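You operate a simulated robot arm through the tools that you are given. There is no shell and no other tool.

The job below is to be done with a simulated robot arm. You get a single attempt, and the scene is never put back.

## Task
Stop the rollers, dial to 0, power off, then park both plugs in the socket block.

The check looks at the end state, three seconds after you hand in, the way a careful person would. Anything else that was tipped, shoved, dropped, spilled or broken makes it a failure.

## Robot
A 6-joint arm with a two-finger gripper, fixed in place. Base frame: the origin is at the foot of the arm, x ahead of it, y to its left, z up. Lengths are in m, angles in degrees, forces in N, time in s.
Its first joint turns from -166.0 to 166.0 degrees. Payload 2.45 kg.
The TCP is the grasp point between the finger pads, 0.02 m short of the fingertips. In the tool frame z runs along the fingers and y along their closing line. The gripper opens to 0.14 m. The gripper's body begins 0.168 m behind the TCP.
Orientation is told as [roll, pitch, yaw] about the base's x, y, z axes, in that order, counted from this pose: with the fingers straight down and closing along the base's y, the tool's x points along the base's -x, its y along +y and its z along -z.

## Interface
- The arm moves only by the tool servo_tool. Its argument "rows" is a list of rows, each an object of numbers (a shift or turn left out is 0, a gripper value left out holds the last): "tx", "ty", "tz": the shift along the tool's x, y, z in m; "rx", "ry", "rz": the turn, a rotation vector about the tool's x, y, z in degrees. In form: [{"tx": .., "ty": .., "tz": .., "rx": .., "ry": .., "rz": ..}, ...]. A call has 1 to 20 rows; each row shifts and turns the commanded pose from where the row before left it, along the tool's axes as they then stand. "hand" is the opening in per cent of the stroke, from 0 (shut) to 100 (fully open), set as the call begins (left out, the last holds). Rows are played at 5 a second. More than 0.05 m and 8.6 degrees between two rows, or a gripper value outside its range, and nothing of the call is played. Where a pose cannot be reached the arm comes as near as it can. A force on the tool above 40 N (or 10 N above the force at the start of the call, whichever is more), or a blocked arm, ends the call early, and 0.2 s more pass. Each finger travels about 0.045 m/s and halts on what it meets, pressing with about 40 N; the grip force reading is that of the motor and also rises with nothing between the fingers. The clock runs only during rows and for 0.2 s after the last one: add rows that do not move to give the fingers time. The reply holds the time, the measured pose of the TCP, the force on the tool along the base axes, the opening and the grip force, in the units named above and with some noise, with the torque about the TCP (base axes, N m) and any sound that the robot's microphone picked up.
- Cameras (640 x 400 px; columns grow to the right, rows downward): "scene" is fixed at [0.3961, 0.5125, 1.4654]; the picture's right is [-0.51, -0.86, 0.00], its down [-0.44, 0.26, -0.86] and it looks along [0.74, -0.44, -0.51] (base axes); focal length 356 px, centre (320, 200). "wrist" rides on the gripper at [0.078, 0.011, -0.209] in the tool frame; the picture's right is [-0.14, 0.99, 0.00], its down [-0.92, -0.13, -0.37] and it looks along [-0.36, -0.05, 0.93] (tool axes); focal length 280 px, centre (320, 200). There is no depth. A picture from a camera that has moved, and an enlarged one, comes with that camera's place and axes in the base frame and with its lens. The place of the scene camera against the robot may be out by one fixed shift of up to 0.018 m in any direction.
- capture(camera): a new picture of that camera. It takes no simulated time.
- close_up(camera, box): a new picture of the part [left, top, right, bottom] of that camera's present view, enlarged. It takes no simulated time.
- job_done(): hands the job in; it is judged then, once.

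Nothing tells you positions but the pictures and the camera data. Unless the task says otherwise, let go and move clear before handing in.

The tools are called after "Emit:" as name(argument=value, ...) on one line, values as JSON. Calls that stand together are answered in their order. servo_tool: Moves the arm, as the interface text tells. Its arguments: {"type":"object","properties":{"rows":{"type":"array","items":{"type":"object","properties":{"tx":{"type":"number"},"ty":{"type":"number"},"tz":{"type":"number"},"rx":{"type":"number"},"ry":{"type":"number"},"rz":{"type":"number"}}}},"hand":{"type":"number"}},"required":["rows"]} The other tools are called the same way: capture (camera) takes a picture; close_up (camera, box) takes an enlarged picture of a part of a camera's view; job_done () hands the job in.

At the start:

```text
time_s: 0.0
ee_pos: [0.8169, -0.0353, 1.2047]
orientation: [0.0, 0.0, 0.0]
wrist_force: [-0.3, -0.1, 0.0]
ft_torque: [0.02, -0.04, -0.03]
width: 0.14
finger_force: 0.0
```

scene: 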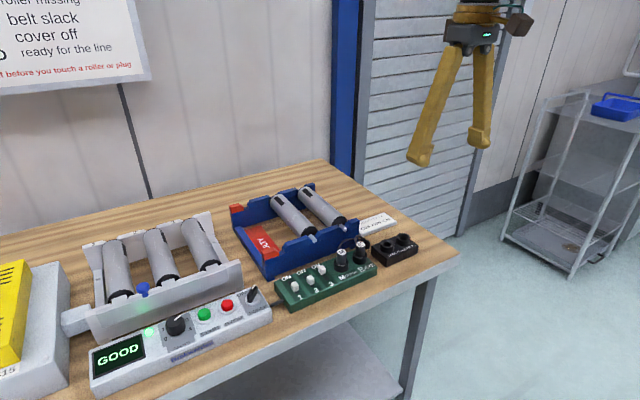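
wrist: 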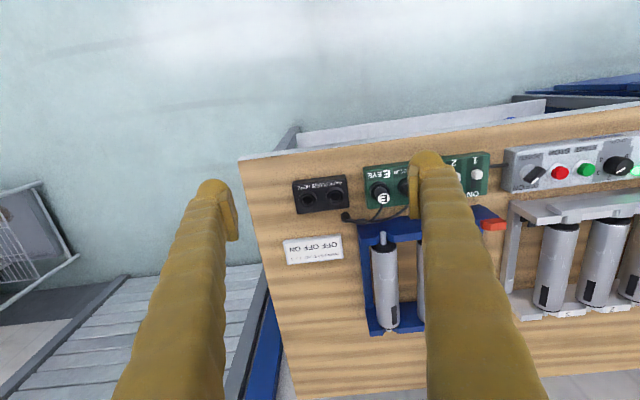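

The scene shows a table with a roller conveyor, a grey control panel (dial, green and red buttons, power switch), a green board with switches and two plugs, and a black socket block. I'll look closer before moving anything.

Emit:
close_up(camera="scene", box=[80, 270, 290, 400])

Emit:
close_up(camera="scene", box=[260, 200, 430, 310])

Emit:
close_up(camera="scene", box=[0, 0, 160, 100])

Emit:
close_up(camera="wrist", box=[240, 120, 640, 370])

Emit:
close_up(camera="scene", box=[0, 200, 260, 370])

```text
3.05 times, centred on (185, 335) of scene
camera zoom: at [0.3961, 0.5125, 1.4654], right [-0.51, -0.86, 0.0], down [-0.44, 0.26, -0.86], along [0.74, -0.44, -0.51], focal length 1085 px, centre (731, -211)
```

zoom: 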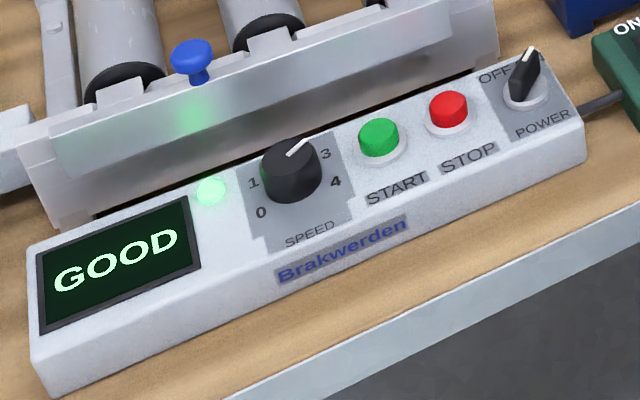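

```text
3.64 times, centred on (345, 255) of scene
camera zoom: at [0.3961, 0.5125, 1.4654], right [-0.51, -0.86, 0.0], down [-0.44, 0.26, -0.86], along [0.74, -0.44, -0.51], focal length 1294 px, centre (229, 0)
```

zoom: 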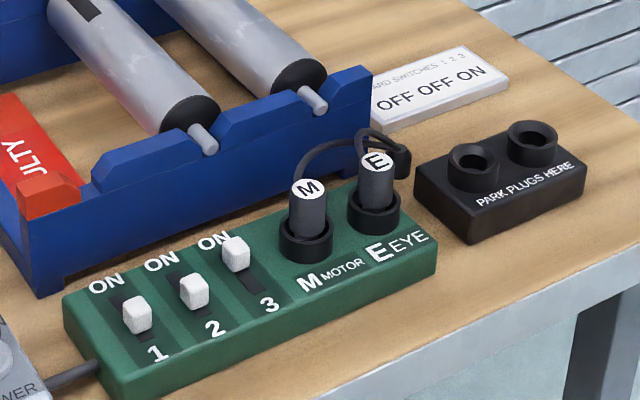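

```text
4.00 times, centred on (80, 50) of scene
camera zoom: at [0.3961, 0.5125, 1.4654], right [-0.51, -0.86, 0.0], down [-0.44, 0.26, -0.86], along [0.74, -0.44, -0.51], focal length 1424 px, centre (1280, 800)
```

zoom: 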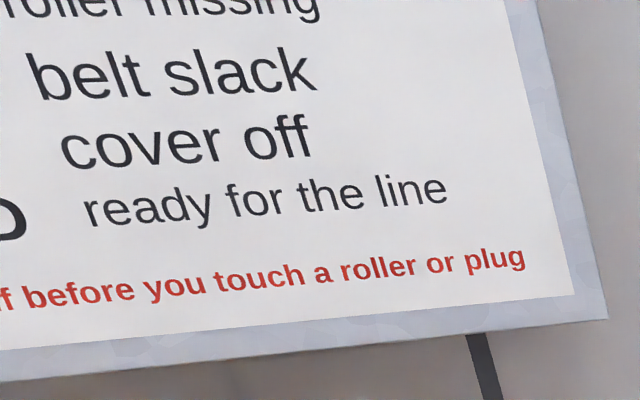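

```text
1.60 times, centred on (440, 245) of wrist
camera zoom: at [0.7396, -0.0243, 1.4143], right [0.14, 0.99, 0.0], down [0.92, -0.13, 0.37], along [0.36, -0.05, -0.93], focal length 449 px, centre (128, 128)
```

zoom: 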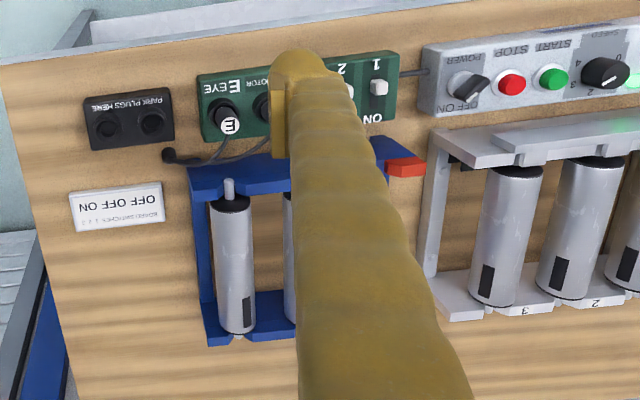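

```text
2.35 times, centred on (130, 285) of scene
camera zoom: at [0.3961, 0.5125, 1.4654], right [-0.51, -0.86, 0.0], down [-0.44, 0.26, -0.86], along [0.74, -0.44, -0.51], focal length 838 px, centre (767, 0)
```

zoom: 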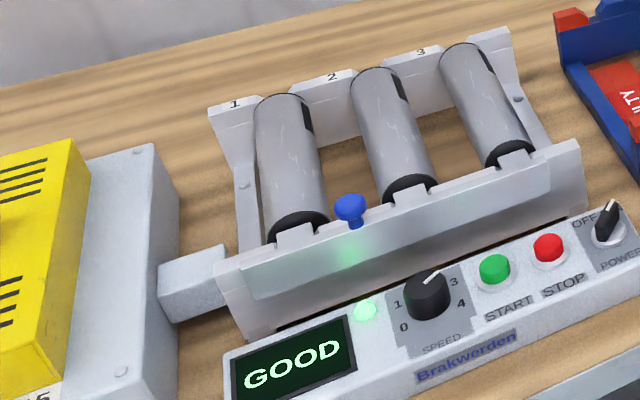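

The grey panel has SPEED dial (at about 2), START, STOP and POWER switch, around x≈0.95, y≈0.3–0.55, with the table top near z≈0.85. The plugs M and E sit in the green board, and the empty black park block is next to it. I'll shut the fingers and move high towards the panel so the wrist camera can look at it.

Emit:
servo_tool(rows=[{"tx": 0.008, "ty": 0.04}, {"tx": 0.008, "ty": 0.04}, {"tx": 0.008, "ty": 0.04}, {"tx": 0.008, "ty": 0.04}, {"tx": 0.008, "ty": 0.04}, {"tx": 0.008, "ty": 0.04}, {"tx": 0.008, "ty": 0.04}, {"tx": 0.008, "ty": 0.04}, {"tx": 0.008, "ty": 0.04}, {}], hand=0)

Emit:
capture(camera="wrist")

Emit:
capture(camera="scene")

```text
time_s: 2.2
ee_pos: [0.7432, 0.3242, 1.2049]
orientation: [0.0, 0.0, 0.0]
wrist_force: [0.5, 0.3, 0.7]
ft_torque: [0.02, 0.02, 0.02]
width: 0.0
finger_force: 29.8
```

```text
taken
camera wrist: at [0.6665, 0.3355, 1.4147], right [0.14, 0.99, 0.0], down [0.92, -0.13, 0.37], along [0.36, -0.05, -0.93], focal length 280 px, centre (320, 200)
```

wrist: 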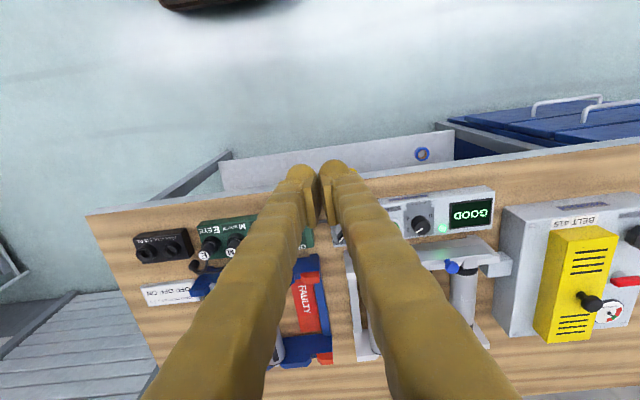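

```text
taken
```

scene: 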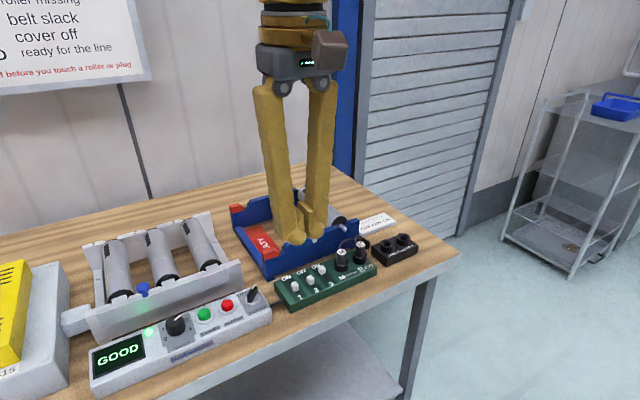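

The fingers hide the panel when shut over it, so I'll back off sideways and lower, with the gripper open, to get a clean view of the panel for measuring.

Emit:
servo_tool(rows=[{"ty": -0.02, "tz": 0.015}, {"ty": -0.02, "tz": 0.015}, {"ty": -0.02, "tz": 0.015}, {"ty": -0.02, "tz": 0.015}, {"ty": -0.02, "tz": 0.015}, {}])

Emit:
capture(camera="wrist")

Emit:
close_up(camera="wrist", box=[390, 120, 640, 280])

Emit:
close_up(camera="wrist", box=[60, 180, 320, 340])

```text
time_s: 3.6
ee_pos: [0.7446, 0.2251, 1.1296]
orientation: [0.0, 0.0, 0.1]
wrist_force: [-0.1, -0.5, 0.3]
ft_torque: [0.0, -0.04, -0.01]
width: 0.0
finger_force: 29.5
```

```text
taken
camera wrist: at [0.6675, 0.2356, 1.3394], right [0.14, 0.99, 0.0], down [0.92, -0.13, 0.37], along [0.37, -0.05, -0.93], focal length 280 px, centre (320, 200)
```

wrist: 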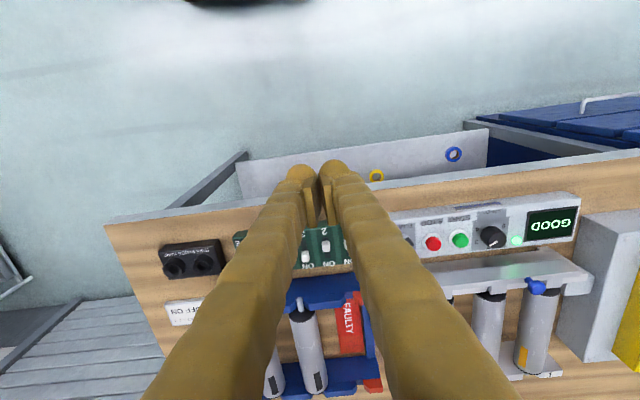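

```text
2.50 times, centred on (515, 200) of wrist
camera zoom: at [0.6675, 0.2356, 1.3394], right [0.14, 0.99, 0.0], down [0.92, -0.13, 0.37], along [0.37, -0.05, -0.93], focal length 701 px, centre (-168, 200)
```

zoom: 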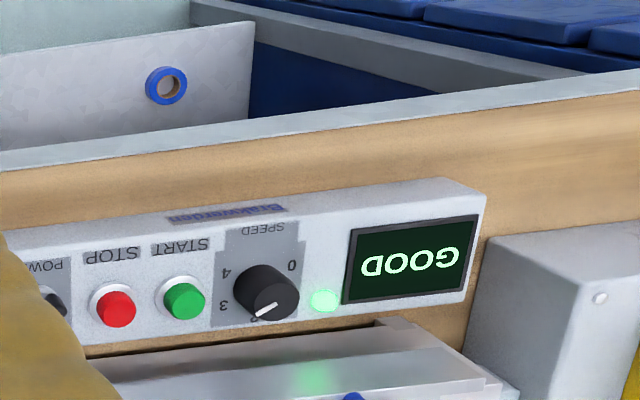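

```text
2.46 times, centred on (190, 260) of wrist
camera zoom: at [0.6675, 0.2356, 1.3394], right [0.14, 0.99, 0.0], down [0.92, -0.13, 0.37], along [0.37, -0.05, -0.93], focal length 690 px, centre (640, 52)
```

zoom: 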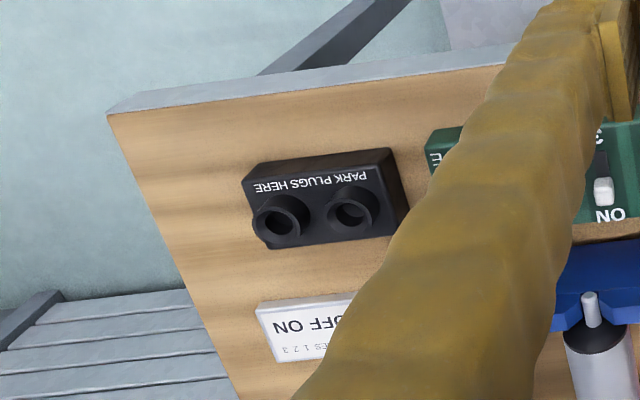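

STOP triangulates to about (0.947, 0.402, 0.905), START about 0.046 further in +y, the dial about (0.94, 0.496, 0.915), and POWER near y≈0.353. The dial's 0 lies 120° counter-clockwise of its present "2". I'll move above STOP with the tool upright to see whether that radius (about 1.03 m) can be reached.

Emit:
servo_tool(rows=[{"tx": -0.0337, "ty": 0.0293}, {"tx": -0.0337, "ty": 0.0293}, {"tx": -0.0337, "ty": 0.0293}, {"tx": -0.0337, "ty": 0.0293}, {"tx": -0.0337, "ty": 0.0293}, {"tx": -0.0337, "ty": 0.0293}, {}])

Emit:
capture(camera="wrist")

Emit:
capture(camera="scene")

```text
time_s: 5.2
ee_pos: [0.9457, 0.3998, 1.1297]
orientation: [0.0, 0.1, 0.1]
wrist_force: [1.3, -0.6, -0.4]
ft_torque: [-0.02, -0.05, -0.02]
width: 0.0
finger_force: 29.2
```

```text
taken
camera wrist: at [0.8698, 0.4115, 1.3392], right [0.14, 0.99, 0.0], down [0.92, -0.13, 0.37], along [0.36, -0.05, -0.93], focal length 280 px, centre (320, 200)
```

wrist: 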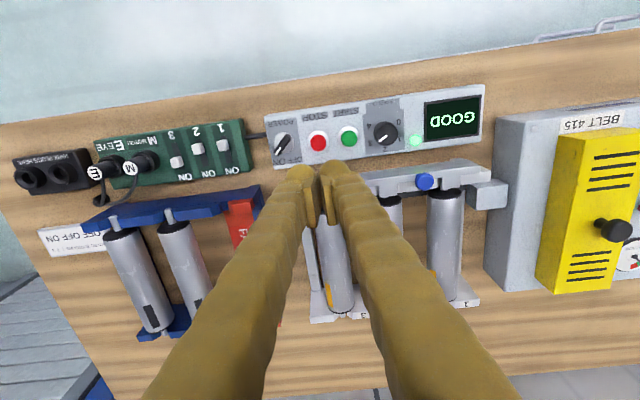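

```text
taken
```

scene: 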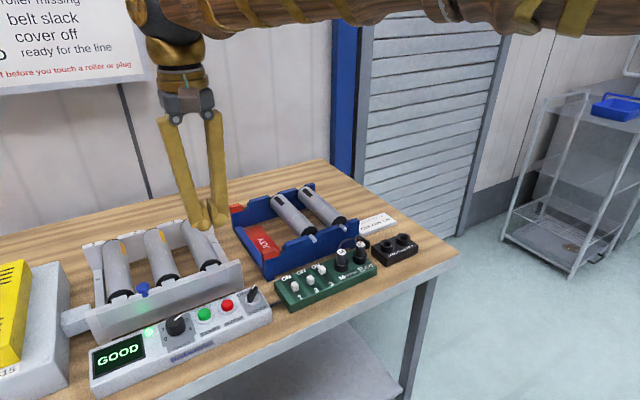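

The upright pose is reached at this height, and the wrist camera now sees all of the panel. I'll enlarge the panel and the sockets to measure them accurately.

Emit:
close_up(camera="wrist", box=[255, 75, 495, 225])

Emit:
close_up(camera="wrist", box=[0, 100, 270, 270])

Emit:
close_up(camera="wrist", box=[260, 95, 350, 180])

```text
2.67 times, centred on (375, 150) of wrist
camera zoom: at [0.8698, 0.4115, 1.3392], right [0.14, 0.99, 0.0], down [0.92, -0.13, 0.37], along [0.36, -0.05, -0.93], focal length 748 px, centre (173, 333)
```

zoom: 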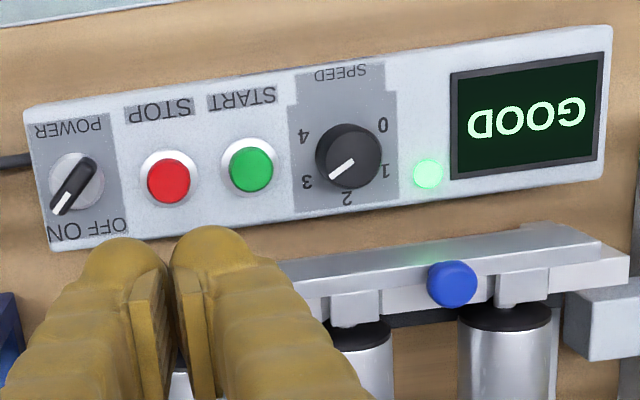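

```text
2.35 times, centred on (135, 185) of wrist
camera zoom: at [0.8698, 0.4115, 1.3392], right [0.14, 0.99, 0.0], down [0.92, -0.13, 0.37], along [0.36, -0.05, -0.93], focal length 660 px, centre (755, 235)
```

zoom: 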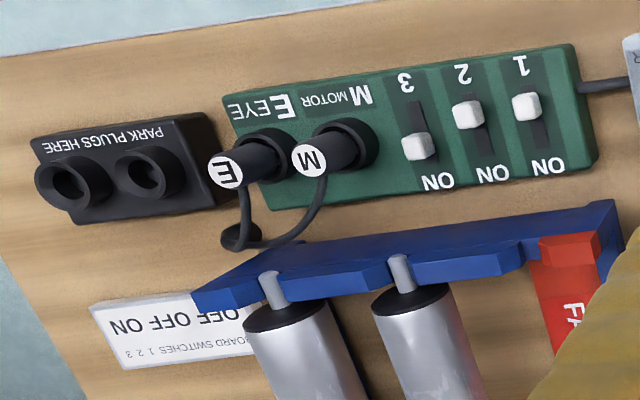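

```text
4.71 times, centred on (305, 138) of wrist
camera zoom: at [0.8698, 0.4115, 1.3392], right [0.14, 0.99, 0.0], down [0.92, -0.13, 0.37], along [0.36, -0.05, -0.93], focal length 1320 px, centre (391, 494)
```

zoom: 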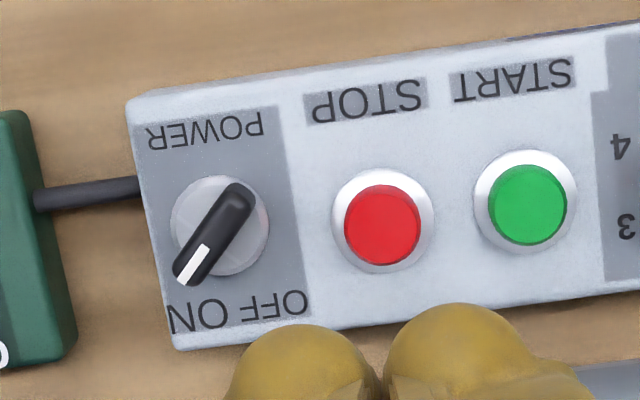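

The panel is clear now. STOP sits almost exactly under the fingertips, POWER points at ON, and the dial pointer is near 2–3, which I'll confirm later. I'll lower to just above STOP and check the alignment.

Emit:
servo_tool(rows=[{"tz": 0.03, "ty": -0.001}, {"tz": 0.03}, {"tz": 0.03}, {"tz": 0.03}, {"tz": 0.025}, {}])

Emit:
capture(camera="wrist")

Emit:
close_up(camera="scene", box=[130, 240, 290, 340])

```text
time_s: 6.6
ee_pos: [0.9463, 0.3989, 0.9838]
orientation: [0.0, 0.0, 0.1]
wrist_force: [-0.2, 0.3, -0.1]
ft_torque: [-0.02, 0.01, 0.0]
width: 0.0002
finger_force: 29.6
```

```text
taken
camera wrist: at [0.8692, 0.4106, 1.1941], right [0.14, 0.99, 0.0], down [0.92, -0.13, 0.37], along [0.37, -0.05, -0.93], focal length 280 px, centre (320, 200)
```

wrist: 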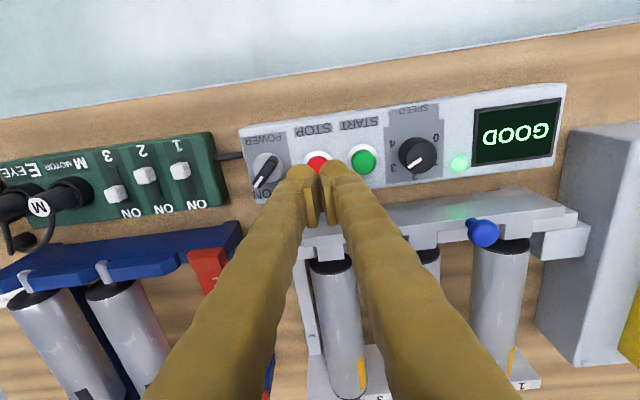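

```text
4.00 times, centred on (210, 290) of scene
camera zoom: at [0.3961, 0.5125, 1.4654], right [-0.51, -0.86, 0.0], down [-0.44, 0.26, -0.86], along [0.74, -0.44, -0.51], focal length 1424 px, centre (760, -160)
```

zoom: 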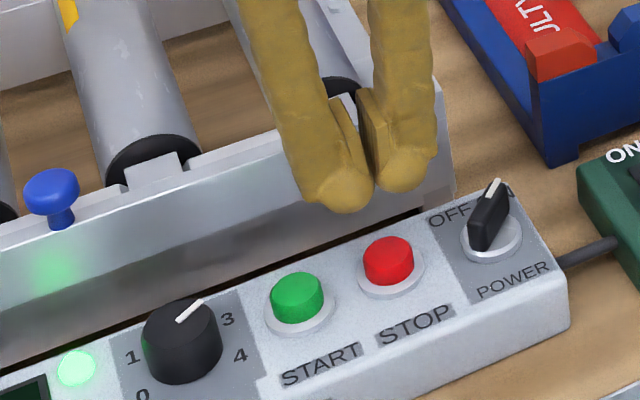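

Fingertips are centred over STOP in both views. I'll go down in small steps until it is pressed.

Emit:
servo_tool(rows=[{"tz": 0.015}, {"tz": 0.015}, {"tz": 0.015}, {"tz": 0.004}, {"tz": 0.004}, {"tz": 0.003}, {}])

```text
time_s: 8.2
ee_pos: [0.9468, 0.3995, 0.9286]
orientation: [0.0, -0.1, 0.1]
wrist_force: [-6.0, -0.8, 18.9]
ft_torque: [-0.01, 0.16, -0.01]
width: 0.006
finger_force: 29.6
heard: click
```

I heard a click at about 19 N. I'll check what the panel shows.

Emit:
capture(camera="wrist")

Emit:
close_up(camera="scene", box=[80, 230, 290, 400])

```text
taken
camera wrist: at [0.869, 0.4106, 1.1394], right [0.14, 0.99, 0.0], down [0.92, -0.13, 0.37], along [0.37, -0.05, -0.93], focal length 280 px, centre (320, 200)
```

wrist: 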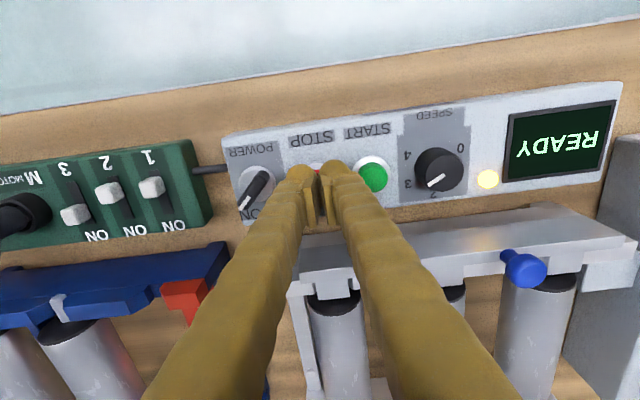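

```text
2.35 times, centred on (185, 315) of scene
camera zoom: at [0.3961, 0.5125, 1.4654], right [-0.51, -0.86, 0.0], down [-0.44, 0.26, -0.86], along [0.74, -0.44, -0.51], focal length 838 px, centre (638, -71)
```

zoom: 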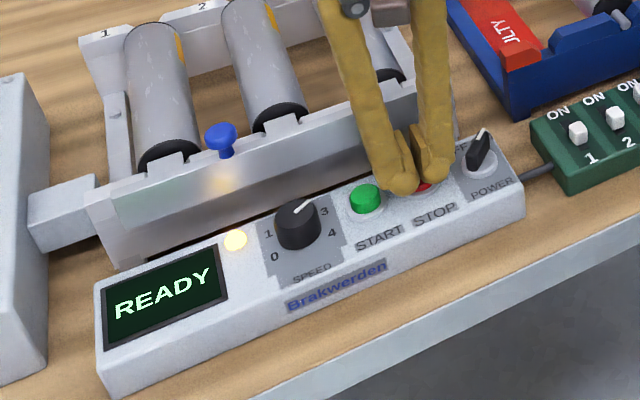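

The display reads READY with an amber lamp, so the rollers are stopped. I'll lift off STOP and take a careful look at the dial.

Emit:
servo_tool(rows=[{"tz": -0.02}, {"tz": -0.03}, {"tz": -0.03}, {"tz": -0.03}, {}])

Emit:
close_up(camera="wrist", box=[360, 90, 520, 190])

Emit:
close_up(camera="scene", box=[80, 270, 290, 400])

Emit:
close_up(camera="scene", box=[140, 290, 220, 340])

```text
time_s: 9.4
ee_pos: [0.9456, 0.3998, 1.0387]
orientation: [-0.1, 0.1, 0.0]
wrist_force: [0.8, -0.5, 0.1]
ft_torque: [0.01, 0.0, 0.03]
width: 0.0003
finger_force: 29.3
```

```text
4.00 times, centred on (440, 140) of wrist
camera zoom: at [0.8691, 0.4106, 1.2484], right [0.14, 0.99, 0.0], down [0.92, -0.13, 0.37], along [0.36, -0.05, -0.93], focal length 1122 px, centre (-160, 440)
```

zoom: 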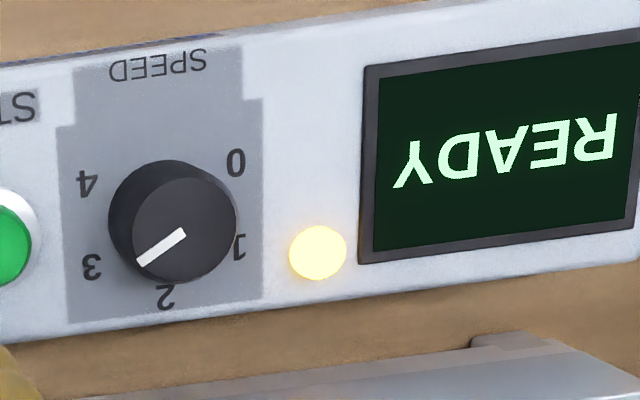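

```text
3.05 times, centred on (185, 335) of scene
camera zoom: at [0.3961, 0.5125, 1.4654], right [-0.51, -0.86, 0.0], down [-0.44, 0.26, -0.86], along [0.74, -0.44, -0.51], focal length 1085 px, centre (731, -211)
```

zoom: 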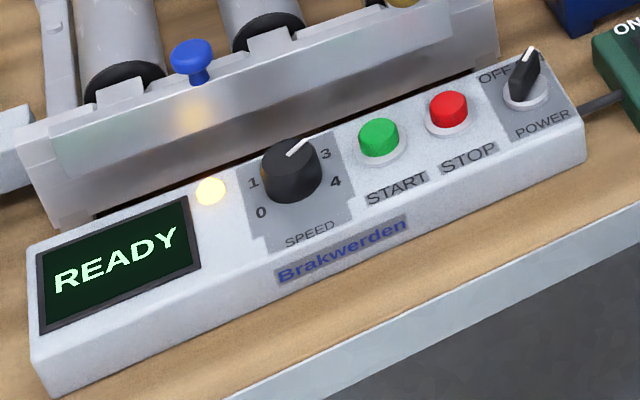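

```text
8.00 times, centred on (180, 315) of scene
camera zoom: at [0.3961, 0.5125, 1.4654], right [-0.51, -0.86, 0.0], down [-0.44, 0.26, -0.86], along [0.74, -0.44, -0.51], focal length 2848 px, centre (1440, -720)
```

zoom: 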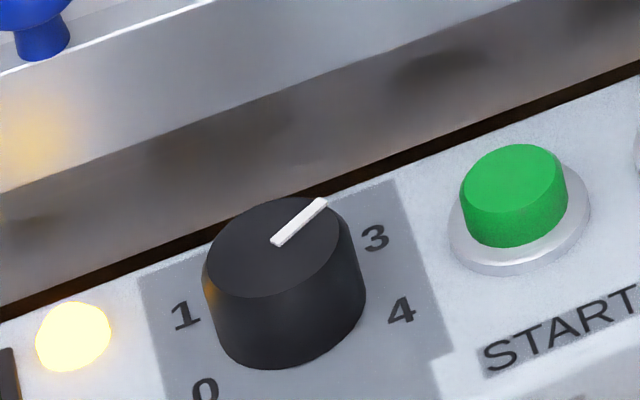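

The pointer is at 3 (60° from 2), so it needs 180° counter-clockwise seen from above, via 2 and 1, to reach 0. The dial axis measures about (0.9455, 0.5015), with its top near z≈0.918. I'll turn it in three 60° grips, keeping clear of START and the conveyor plate. First I'll move above it with a 48 mm opening and −30° yaw.

Emit:
servo_tool(rows=[{"ty": 0.0254}, {"ty": 0.0254}, {"ty": 0.0254}, {"ty": 0.0255}, {"rz": 7.5}, {"rz": 7.5}, {"rz": 7.5}, {"rz": 7.5}, {"tz": 0.025}, {"tz": 0.02}, {}], hand=34.5)

Emit:
capture(camera="wrist")

Emit:
close_up(camera="scene", box=[110, 240, 270, 340])

```text
time_s: 11.8
ee_pos: [0.9475, 0.5026, 0.9943]
orientation: [0.0, 0.1, -30.0]
wrist_force: [0.8, 0.2, 0.8]
ft_torque: [0.02, -0.01, -0.02]
width: 0.0482
finger_force: 0.0
```

```text
taken
camera wrist: at [0.8856, 0.5502, 1.2031], right [0.61, 0.79, 0.0], down [0.73, -0.57, 0.37], along [0.29, -0.23, -0.93], focal length 280 px, centre (320, 200)
```

wrist: 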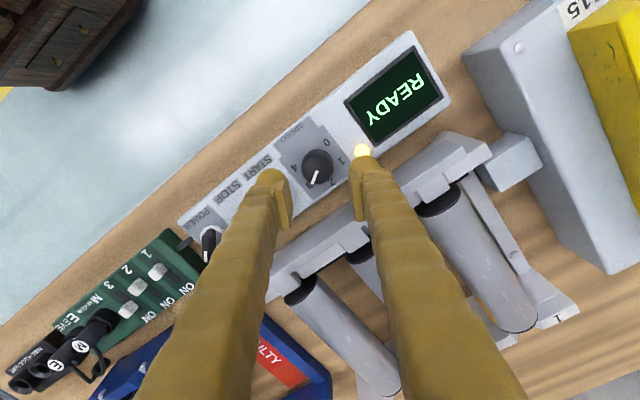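

```text
4.00 times, centred on (190, 290) of scene
camera zoom: at [0.3961, 0.5125, 1.4654], right [-0.51, -0.86, 0.0], down [-0.44, 0.26, -0.86], along [0.74, -0.44, -0.51], focal length 1424 px, centre (840, -160)
```

zoom: 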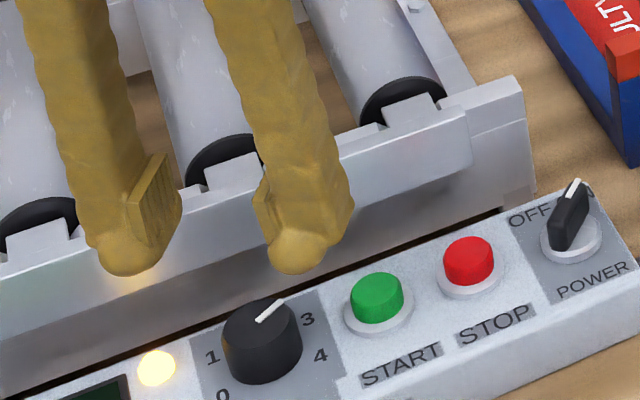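

Emit:
close_up(camera="wrist", box=[260, 110, 400, 200])

```text
4.44 times, centred on (330, 155) of wrist
camera zoom: at [0.8856, 0.5502, 1.2031], right [0.61, 0.79, 0.0], down [0.73, -0.57, 0.37], along [0.29, -0.23, -0.93], focal length 1246 px, centre (276, 400)
```

zoom: 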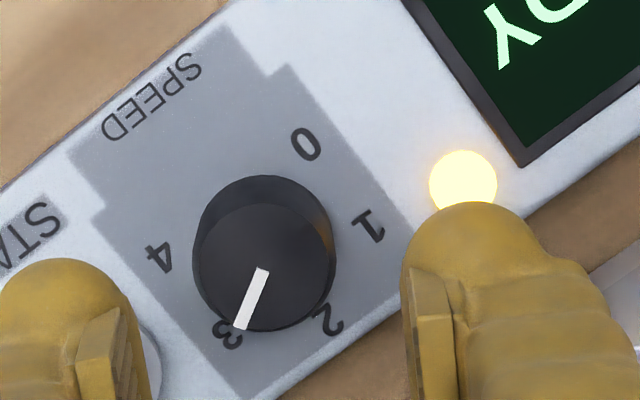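

The gripper straddles the dial and the axis agrees with the earlier estimate to within 2 mm. I'll narrow the opening slightly, lower the fingers around the knob, and check before gripping.

Emit:
servo_tool(rows=[{"ty": -0.002}, {"tz": 0.025}, {"tz": 0.02}, {"tz": 0.015}, {"tz": 0.007}, {"tz": 0.005}, {}], hand=31.4)

Emit:
close_up(camera="wrist", box=[240, 90, 420, 210])

Emit:
close_up(camera="scene", box=[110, 260, 270, 360])

```text
time_s: 13.4
ee_pos: [0.945, 0.4987, 0.921]
orientation: [0.0, 0.0, -29.9]
wrist_force: [-0.2, -0.5, 0.2]
ft_torque: [-0.02, 0.0, 0.0]
width: 0.0438
finger_force: 0.0
```

```text
3.33 times, centred on (330, 150) of wrist
camera zoom: at [0.8844, 0.5482, 1.1311], right [0.61, 0.79, 0.0], down [0.73, -0.57, 0.37], along [0.29, -0.23, -0.93], focal length 935 px, centre (287, 367)
```

zoom: 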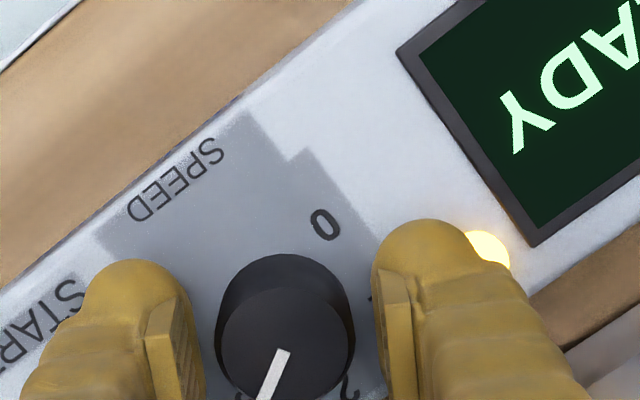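

```text
4.00 times, centred on (190, 310) of scene
camera zoom: at [0.3961, 0.5125, 1.4654], right [-0.51, -0.86, 0.0], down [-0.44, 0.26, -0.86], along [0.74, -0.44, -0.51], focal length 1424 px, centre (840, -240)
```

zoom: 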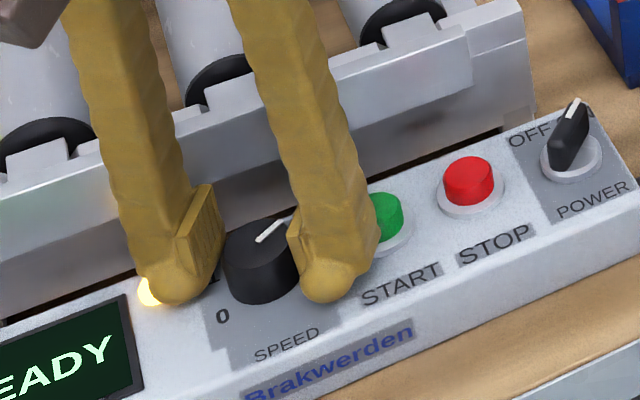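

The pads straddle the knob evenly. I'll close on it.

Emit:
servo_tool(rows=[{}, {}, {}], hand=0)

```text
time_s: 14.2
ee_pos: [0.9453, 0.4992, 0.9199]
orientation: [-0.1, 0.1, -29.9]
wrist_force: [-2.7, -3.5, -1.3]
ft_torque: [-0.02, 0.06, 0.04]
width: 0.0311
finger_force: 44.5
```

Gripped at 31 mm with little side force. I'll turn +60° (counter-clockwise from above) from 3 to 2.

Emit:
servo_tool(rows=[{"rz": -6}, {"rz": -6}, {"rz": -6}, {"rz": -6}, {"rz": -6}, {"rz": -6}, {"rz": -6}, {"rz": -6}, {"rz": -6}, {"rz": -6}, {}])

Emit:
close_up(camera="wrist", box=[240, 90, 420, 210])

Emit:
close_up(camera="scene", box=[110, 260, 270, 360])

```text
time_s: 16.6
ee_pos: [0.946, 0.5013, 0.9209]
orientation: [0.0, 0.0, 30.1]
wrist_force: [5.3, 27.8, -4.1]
ft_torque: [0.3, -0.06, -0.04]
width: 0.0307
finger_force: 45.5
```

```text
3.33 times, centred on (330, 150) of wrist
camera zoom: at [0.8735, 0.4712, 1.1312], right [-0.38, 0.93, 0.0], down [0.86, 0.35, 0.37], along [0.34, 0.14, -0.93], focal length 935 px, centre (287, 367)
```

zoom: 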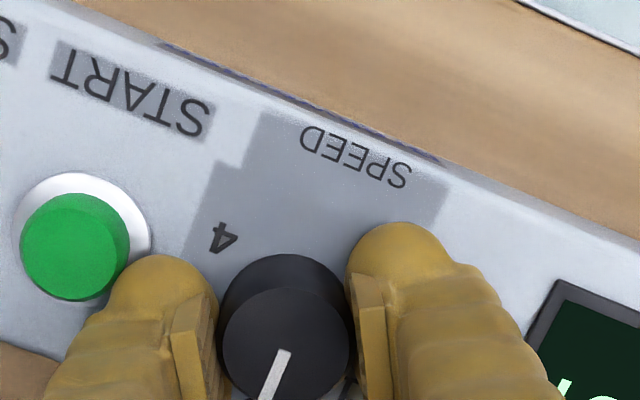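

```text
4.00 times, centred on (190, 310) of scene
camera zoom: at [0.3961, 0.5125, 1.4654], right [-0.51, -0.86, 0.0], down [-0.44, 0.26, -0.86], along [0.74, -0.44, -0.51], focal length 1424 px, centre (840, -240)
```

zoom: 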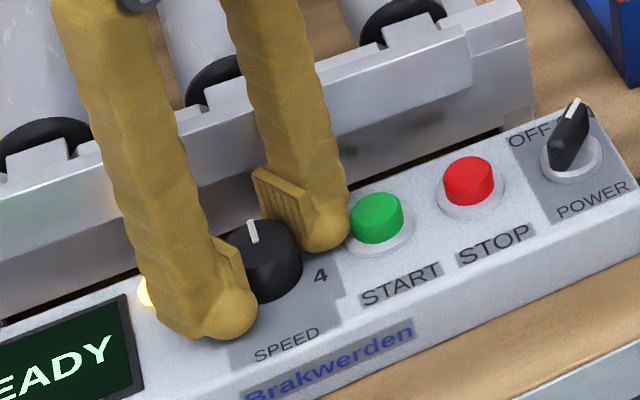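

The dial turned with the grip and now points to 2. The side force suggests the knob axis lies about 2–3 mm further in +y than my command. I'll release, shift slightly, and swing back to −30°.

Emit:
servo_tool(rows=[{}, {}, {"tx": -0.00125, "ty": 0.00217}, {}], hand=31.4)

Emit:
close_up(camera="scene", box=[110, 260, 270, 360])

Emit:
close_up(camera="wrist", box=[240, 90, 420, 210])

```text
time_s: 17.6
ee_pos: [0.9454, 0.5025, 0.9216]
orientation: [0.0, 0.0, 30.1]
wrist_force: [1.2, -1.1, 0.1]
ft_torque: [0.0, 0.01, -0.01]
width: 0.0441
finger_force: 0.0
```

```text
4.00 times, centred on (190, 310) of scene
camera zoom: at [0.3961, 0.5125, 1.4654], right [-0.51, -0.86, 0.0], down [-0.44, 0.26, -0.86], along [0.74, -0.44, -0.51], focal length 1424 px, centre (840, -240)
```

zoom: 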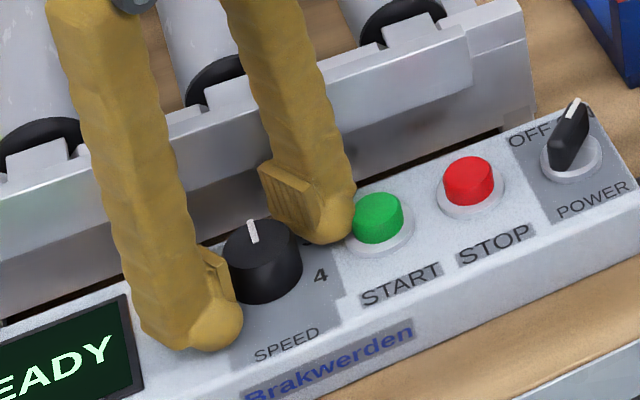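

```text
3.33 times, centred on (330, 150) of wrist
camera zoom: at [0.8735, 0.4729, 1.131], right [-0.38, 0.93, 0.0], down [0.86, 0.35, 0.37], along [0.34, 0.14, -0.93], focal length 935 px, centre (287, 367)
```

zoom: 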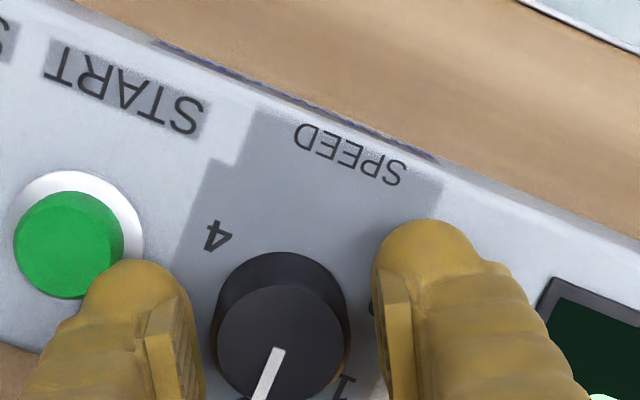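

The dial stays at 2 and the knob is 1–2 mm off centre between the fingers. I'll re-centre and swing back to −30°.

Emit:
servo_tool(rows=[{"tx": 0.0002, "ty": -0.0016}, {"rz": 7.5}, {"rz": 7.5}, {"rz": 7.5}, {"rz": 7.5}, {"rz": 7.5}, {"rz": 7.5}, {"rz": 7.5}, {"rz": 7.5}, {}])

Emit:
close_up(camera="wrist", box=[240, 90, 420, 210])

```text
time_s: 18.3
ee_pos: [0.9494, 0.5021, 0.9227]
orientation: [-0.1, -0.4, 19.6]
wrist_force: [8.2, 3.5, -1.5]
ft_torque: [0.09, -0.05, 0.4]
width: 0.0432
finger_force: 0.0
stopped in row 3: the force on the tool passed its limit at 51 N (the readings are from after the stop); the commanded pose is now the measured one
```

```text
3.33 times, centred on (330, 150) of wrist
camera zoom: at [0.8718, 0.4851, 1.1313], right [-0.2, 0.98, 0.0], down [0.91, 0.19, 0.38], along [0.37, 0.08, -0.93], focal length 935 px, centre (287, 367)
```

zoom: 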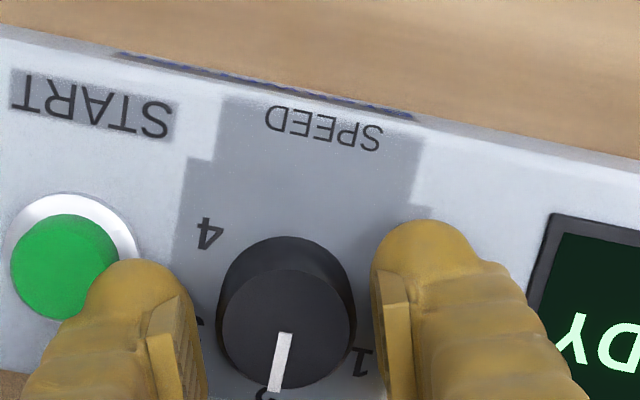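

The swing back met resistance, most likely the left finger sleeve against the side of START. I'll check the panel state before moving.

Emit:
close_up(camera="scene", box=[80, 260, 280, 385])

Emit:
capture(camera="wrist")

```text
3.20 times, centred on (180, 322) of scene
camera zoom: at [0.3961, 0.5125, 1.4654], right [-0.51, -0.86, 0.0], down [-0.44, 0.26, -0.86], along [0.74, -0.44, -0.51], focal length 1139 px, centre (768, -192)
```

zoom: 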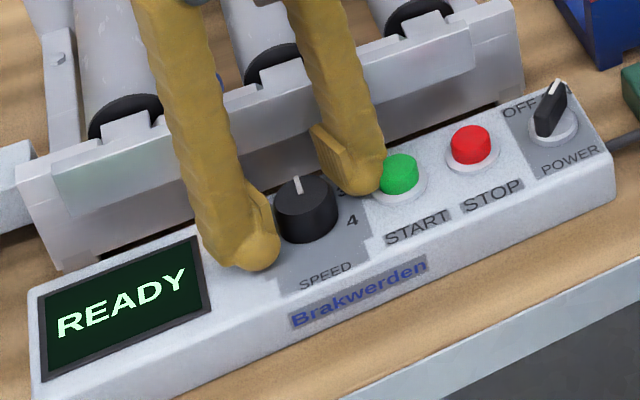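

```text
taken
camera wrist: at [0.8718, 0.4851, 1.1313], right [-0.2, 0.98, 0.0], down [0.91, 0.19, 0.38], along [0.37, 0.08, -0.93], focal length 280 px, centre (320, 200)
```

wrist: 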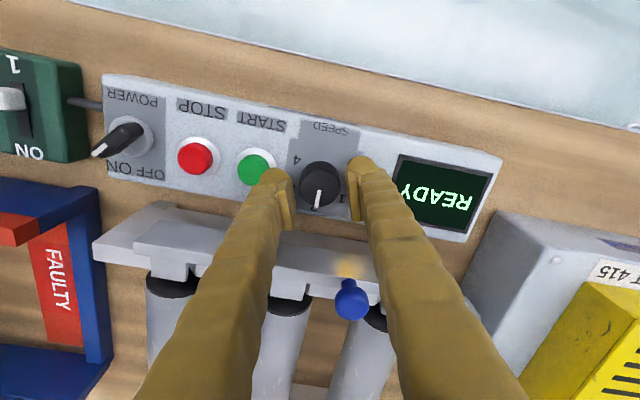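

The display still reads READY and START was not pressed. The finger sleeves are wider than I assumed and brush START when |yaw| is below about 35°. I'll lift clear and measure where the conveyor plate is before choosing better grip angles.

Emit:
servo_tool(rows=[{"tz": -0.01}, {"tz": -0.02}, {"tz": -0.03}, {"tz": -0.03}, {"tx": 0.04}, {"tx": 0.04}, {}])

Emit:
capture(camera="wrist")

Emit:
close_up(camera="scene", box=[80, 220, 280, 345])

```text
time_s: 19.9
ee_pos: [0.8716, 0.4743, 1.0124]
orientation: [0.0, -0.5, 19.6]
wrist_force: [-1.4, 0.0, -0.5]
ft_torque: [0.01, -0.03, 0.02]
width: 0.0438
finger_force: 0.1
```

```text
taken
camera wrist: at [0.7946, 0.4577, 1.2207], right [-0.2, 0.98, 0.0], down [0.91, 0.19, 0.38], along [0.37, 0.08, -0.93], focal length 280 px, centre (320, 200)
```

wrist: 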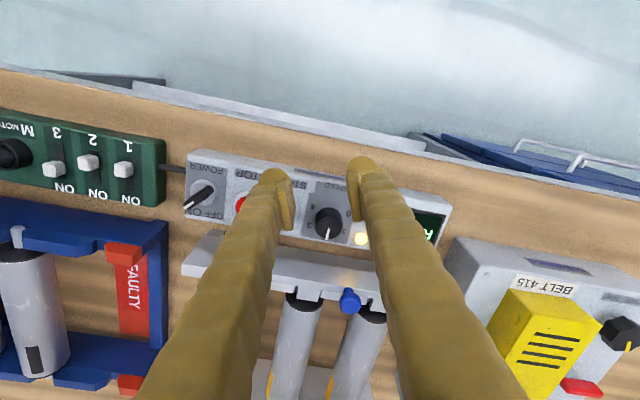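

```text
3.20 times, centred on (180, 282) of scene
camera zoom: at [0.3961, 0.5125, 1.4654], right [-0.51, -0.86, 0.0], down [-0.44, 0.26, -0.86], along [0.74, -0.44, -0.51], focal length 1139 px, centre (768, -64)
```

zoom: 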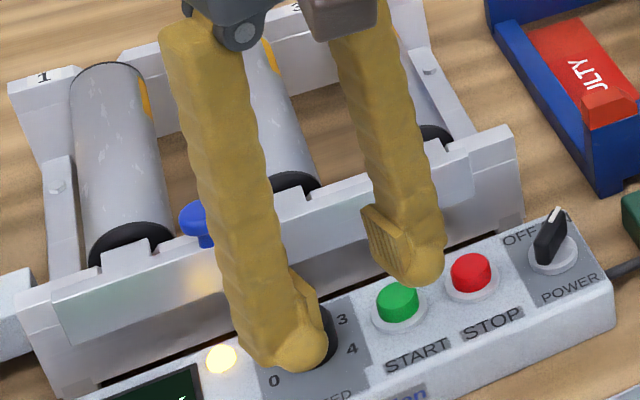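

Emit:
close_up(camera="wrist", box=[170, 140, 410, 290])

Emit:
close_up(camera="scene", box=[190, 230, 290, 300])

```text
2.67 times, centred on (290, 215) of wrist
camera zoom: at [0.7946, 0.4577, 1.2207], right [-0.2, 0.98, 0.0], down [0.91, 0.19, 0.38], along [0.37, 0.08, -0.93], focal length 748 px, centre (400, 160)
```

zoom: 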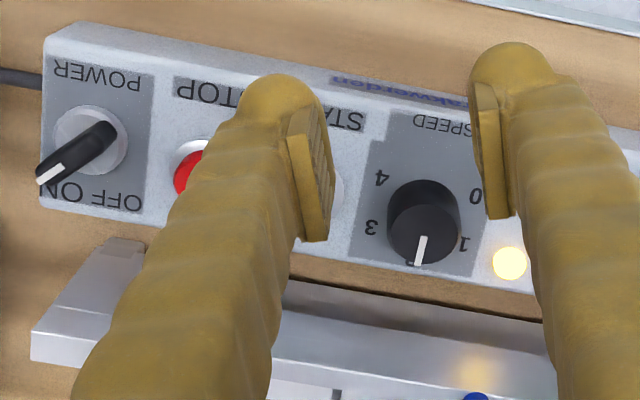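

```text
5.71 times, centred on (240, 265) of scene
camera zoom: at [0.3961, 0.5125, 1.4654], right [-0.51, -0.86, 0.0], down [-0.44, 0.26, -0.86], along [0.74, -0.44, -0.51], focal length 2034 px, centre (777, -171)
```

zoom: 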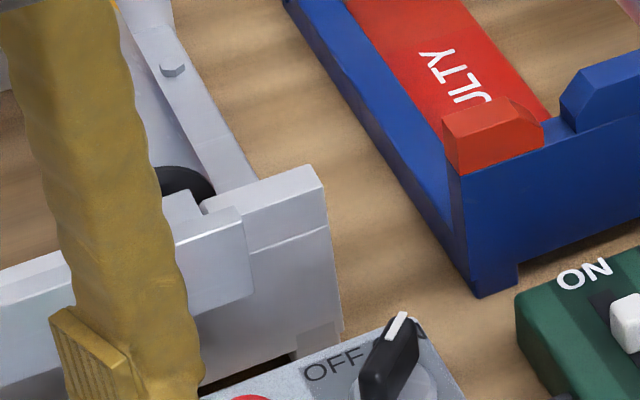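

The conveyor cover's front face works out at x≈1.00, about 54 mm beyond the dial axis. That leaves room if I grip with the closing line between roughly 38° and 95°, which stays clear of both START and the cover. I'll go above the dial again at yaw 38° and check centring.

Emit:
servo_tool(rows=[{"rx": -0.17, "ry": 0.47}, {"tx": -0.04}, {"tx": -0.0391}, {"rz": -6.2}, {"rz": -6.1}, {"rz": -6.1}, {"tz": 0.02}, {"tz": 0.02}, {}], hand=30)

Emit:
capture(camera="wrist")

Emit:
close_up(camera="wrist", box=[240, 110, 420, 230])

Emit:
close_up(camera="scene", box=[110, 230, 270, 330])

```text
time_s: 21.9
ee_pos: [0.9469, 0.5015, 0.9704]
orientation: [0.1, 0.0, 37.9]
wrist_force: [0.2, -0.1, 0.3]
ft_torque: [0.01, 0.01, 0.03]
width: 0.042
finger_force: 0.0
```

```text
taken
camera wrist: at [0.8809, 0.4611, 1.1803], right [-0.5, 0.86, 0.0], down [0.8, 0.47, 0.37], along [0.32, 0.19, -0.93], focal length 280 px, centre (320, 200)
```

wrist: 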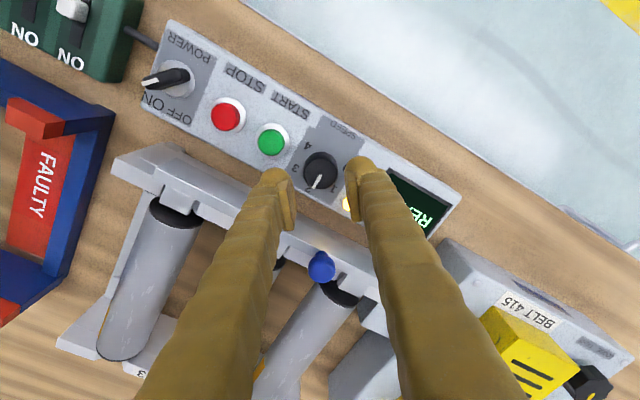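

```text
3.33 times, centred on (330, 170) of wrist
camera zoom: at [0.8809, 0.4611, 1.1803], right [-0.5, 0.86, 0.0], down [0.8, 0.47, 0.37], along [0.32, 0.19, -0.93], focal length 935 px, centre (287, 300)
```

zoom: 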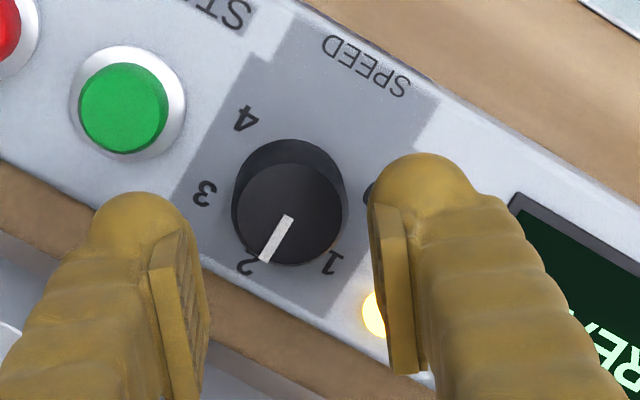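

```text
4.00 times, centred on (190, 280) of scene
camera zoom: at [0.3961, 0.5125, 1.4654], right [-0.51, -0.86, 0.0], down [-0.44, 0.26, -0.86], along [0.74, -0.44, -0.51], focal length 1424 px, centre (840, -120)
```

zoom: 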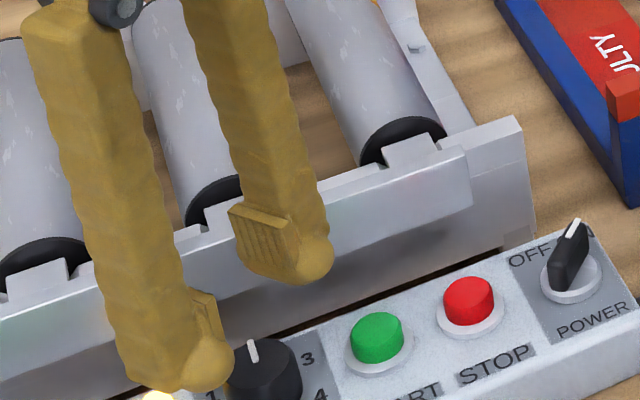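

Emit:
servo_tool(rows=[{"tx": 0.0014, "ty": -0.0004}, {"tz": 0.015}, {"tz": 0.015}, {"tz": 0.01}, {"tz": 0.008}, {}])

Emit:
close_up(camera="wrist", box=[240, 100, 420, 220])

Emit:
close_up(camera="scene", box=[110, 250, 270, 350])

```text
time_s: 23.3
ee_pos: [0.9465, 0.5009, 0.9225]
orientation: [0.2, 0.1, 37.9]
wrist_force: [0.4, -0.9, 0.4]
ft_torque: [0.03, -0.03, 0.02]
width: 0.0419
finger_force: 0.1
```

```text
3.33 times, centred on (330, 160) of wrist
camera zoom: at [0.8801, 0.4602, 1.1327], right [-0.5, 0.86, 0.0], down [0.8, 0.47, 0.37], along [0.32, 0.19, -0.93], focal length 935 px, centre (287, 333)
```

zoom: 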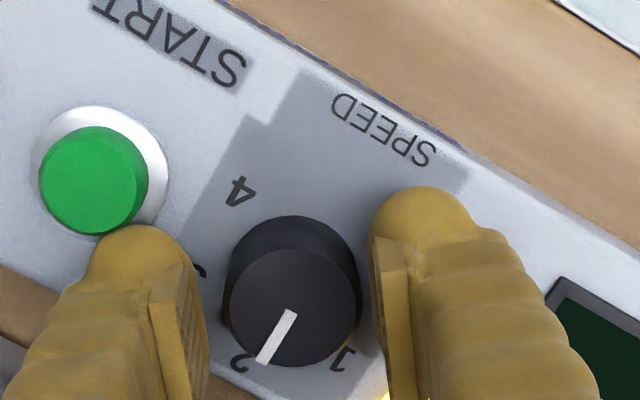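

```text
4.00 times, centred on (190, 300) of scene
camera zoom: at [0.3961, 0.5125, 1.4654], right [-0.51, -0.86, 0.0], down [-0.44, 0.26, -0.86], along [0.74, -0.44, -0.51], focal length 1424 px, centre (840, -200)
```

zoom: 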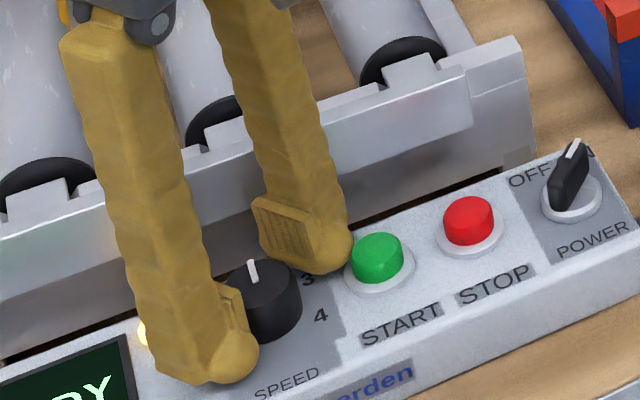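

Centred with no contact. I'll close on the knob, then turn in two steps while watching the side force.

Emit:
servo_tool(rows=[{}, {}, {}, {"rz": -6}, {"rz": -6}, {"rz": -6}, {}], hand=0)

Emit:
close_up(camera="scene", box=[110, 250, 270, 350])

Emit:
capture(camera="wrist")

```text
time_s: 24.7
ee_pos: [0.9448, 0.5023, 0.9222]
orientation: [0.3, -0.2, 53.1]
wrist_force: [-3.7, 3.5, -0.6]
ft_torque: [0.1, 0.05, -0.03]
width: 0.0305
finger_force: 45.2
stopped in row 6: the force on the tool passed its limit at 41 N (the readings are from after the stop); the commanded pose is now the measured one
```

```text
4.00 times, centred on (190, 300) of scene
camera zoom: at [0.3961, 0.5125, 1.4654], right [-0.51, -0.86, 0.0], down [-0.44, 0.26, -0.86], along [0.74, -0.44, -0.51], focal length 1424 px, centre (840, -200)
```

zoom: 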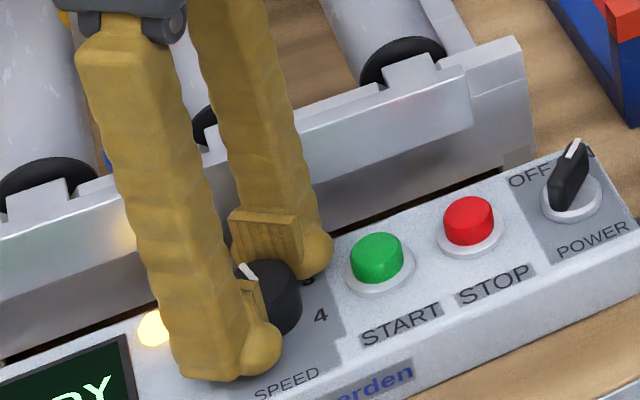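

```text
taken
camera wrist: at [0.8916, 0.4454, 1.1326], right [-0.71, 0.7, 0.0], down [0.66, 0.66, 0.37], along [0.26, 0.27, -0.93], focal length 280 px, centre (320, 200)
```

wrist: 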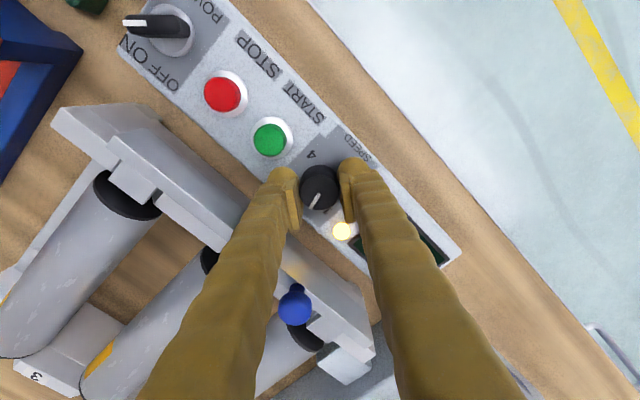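

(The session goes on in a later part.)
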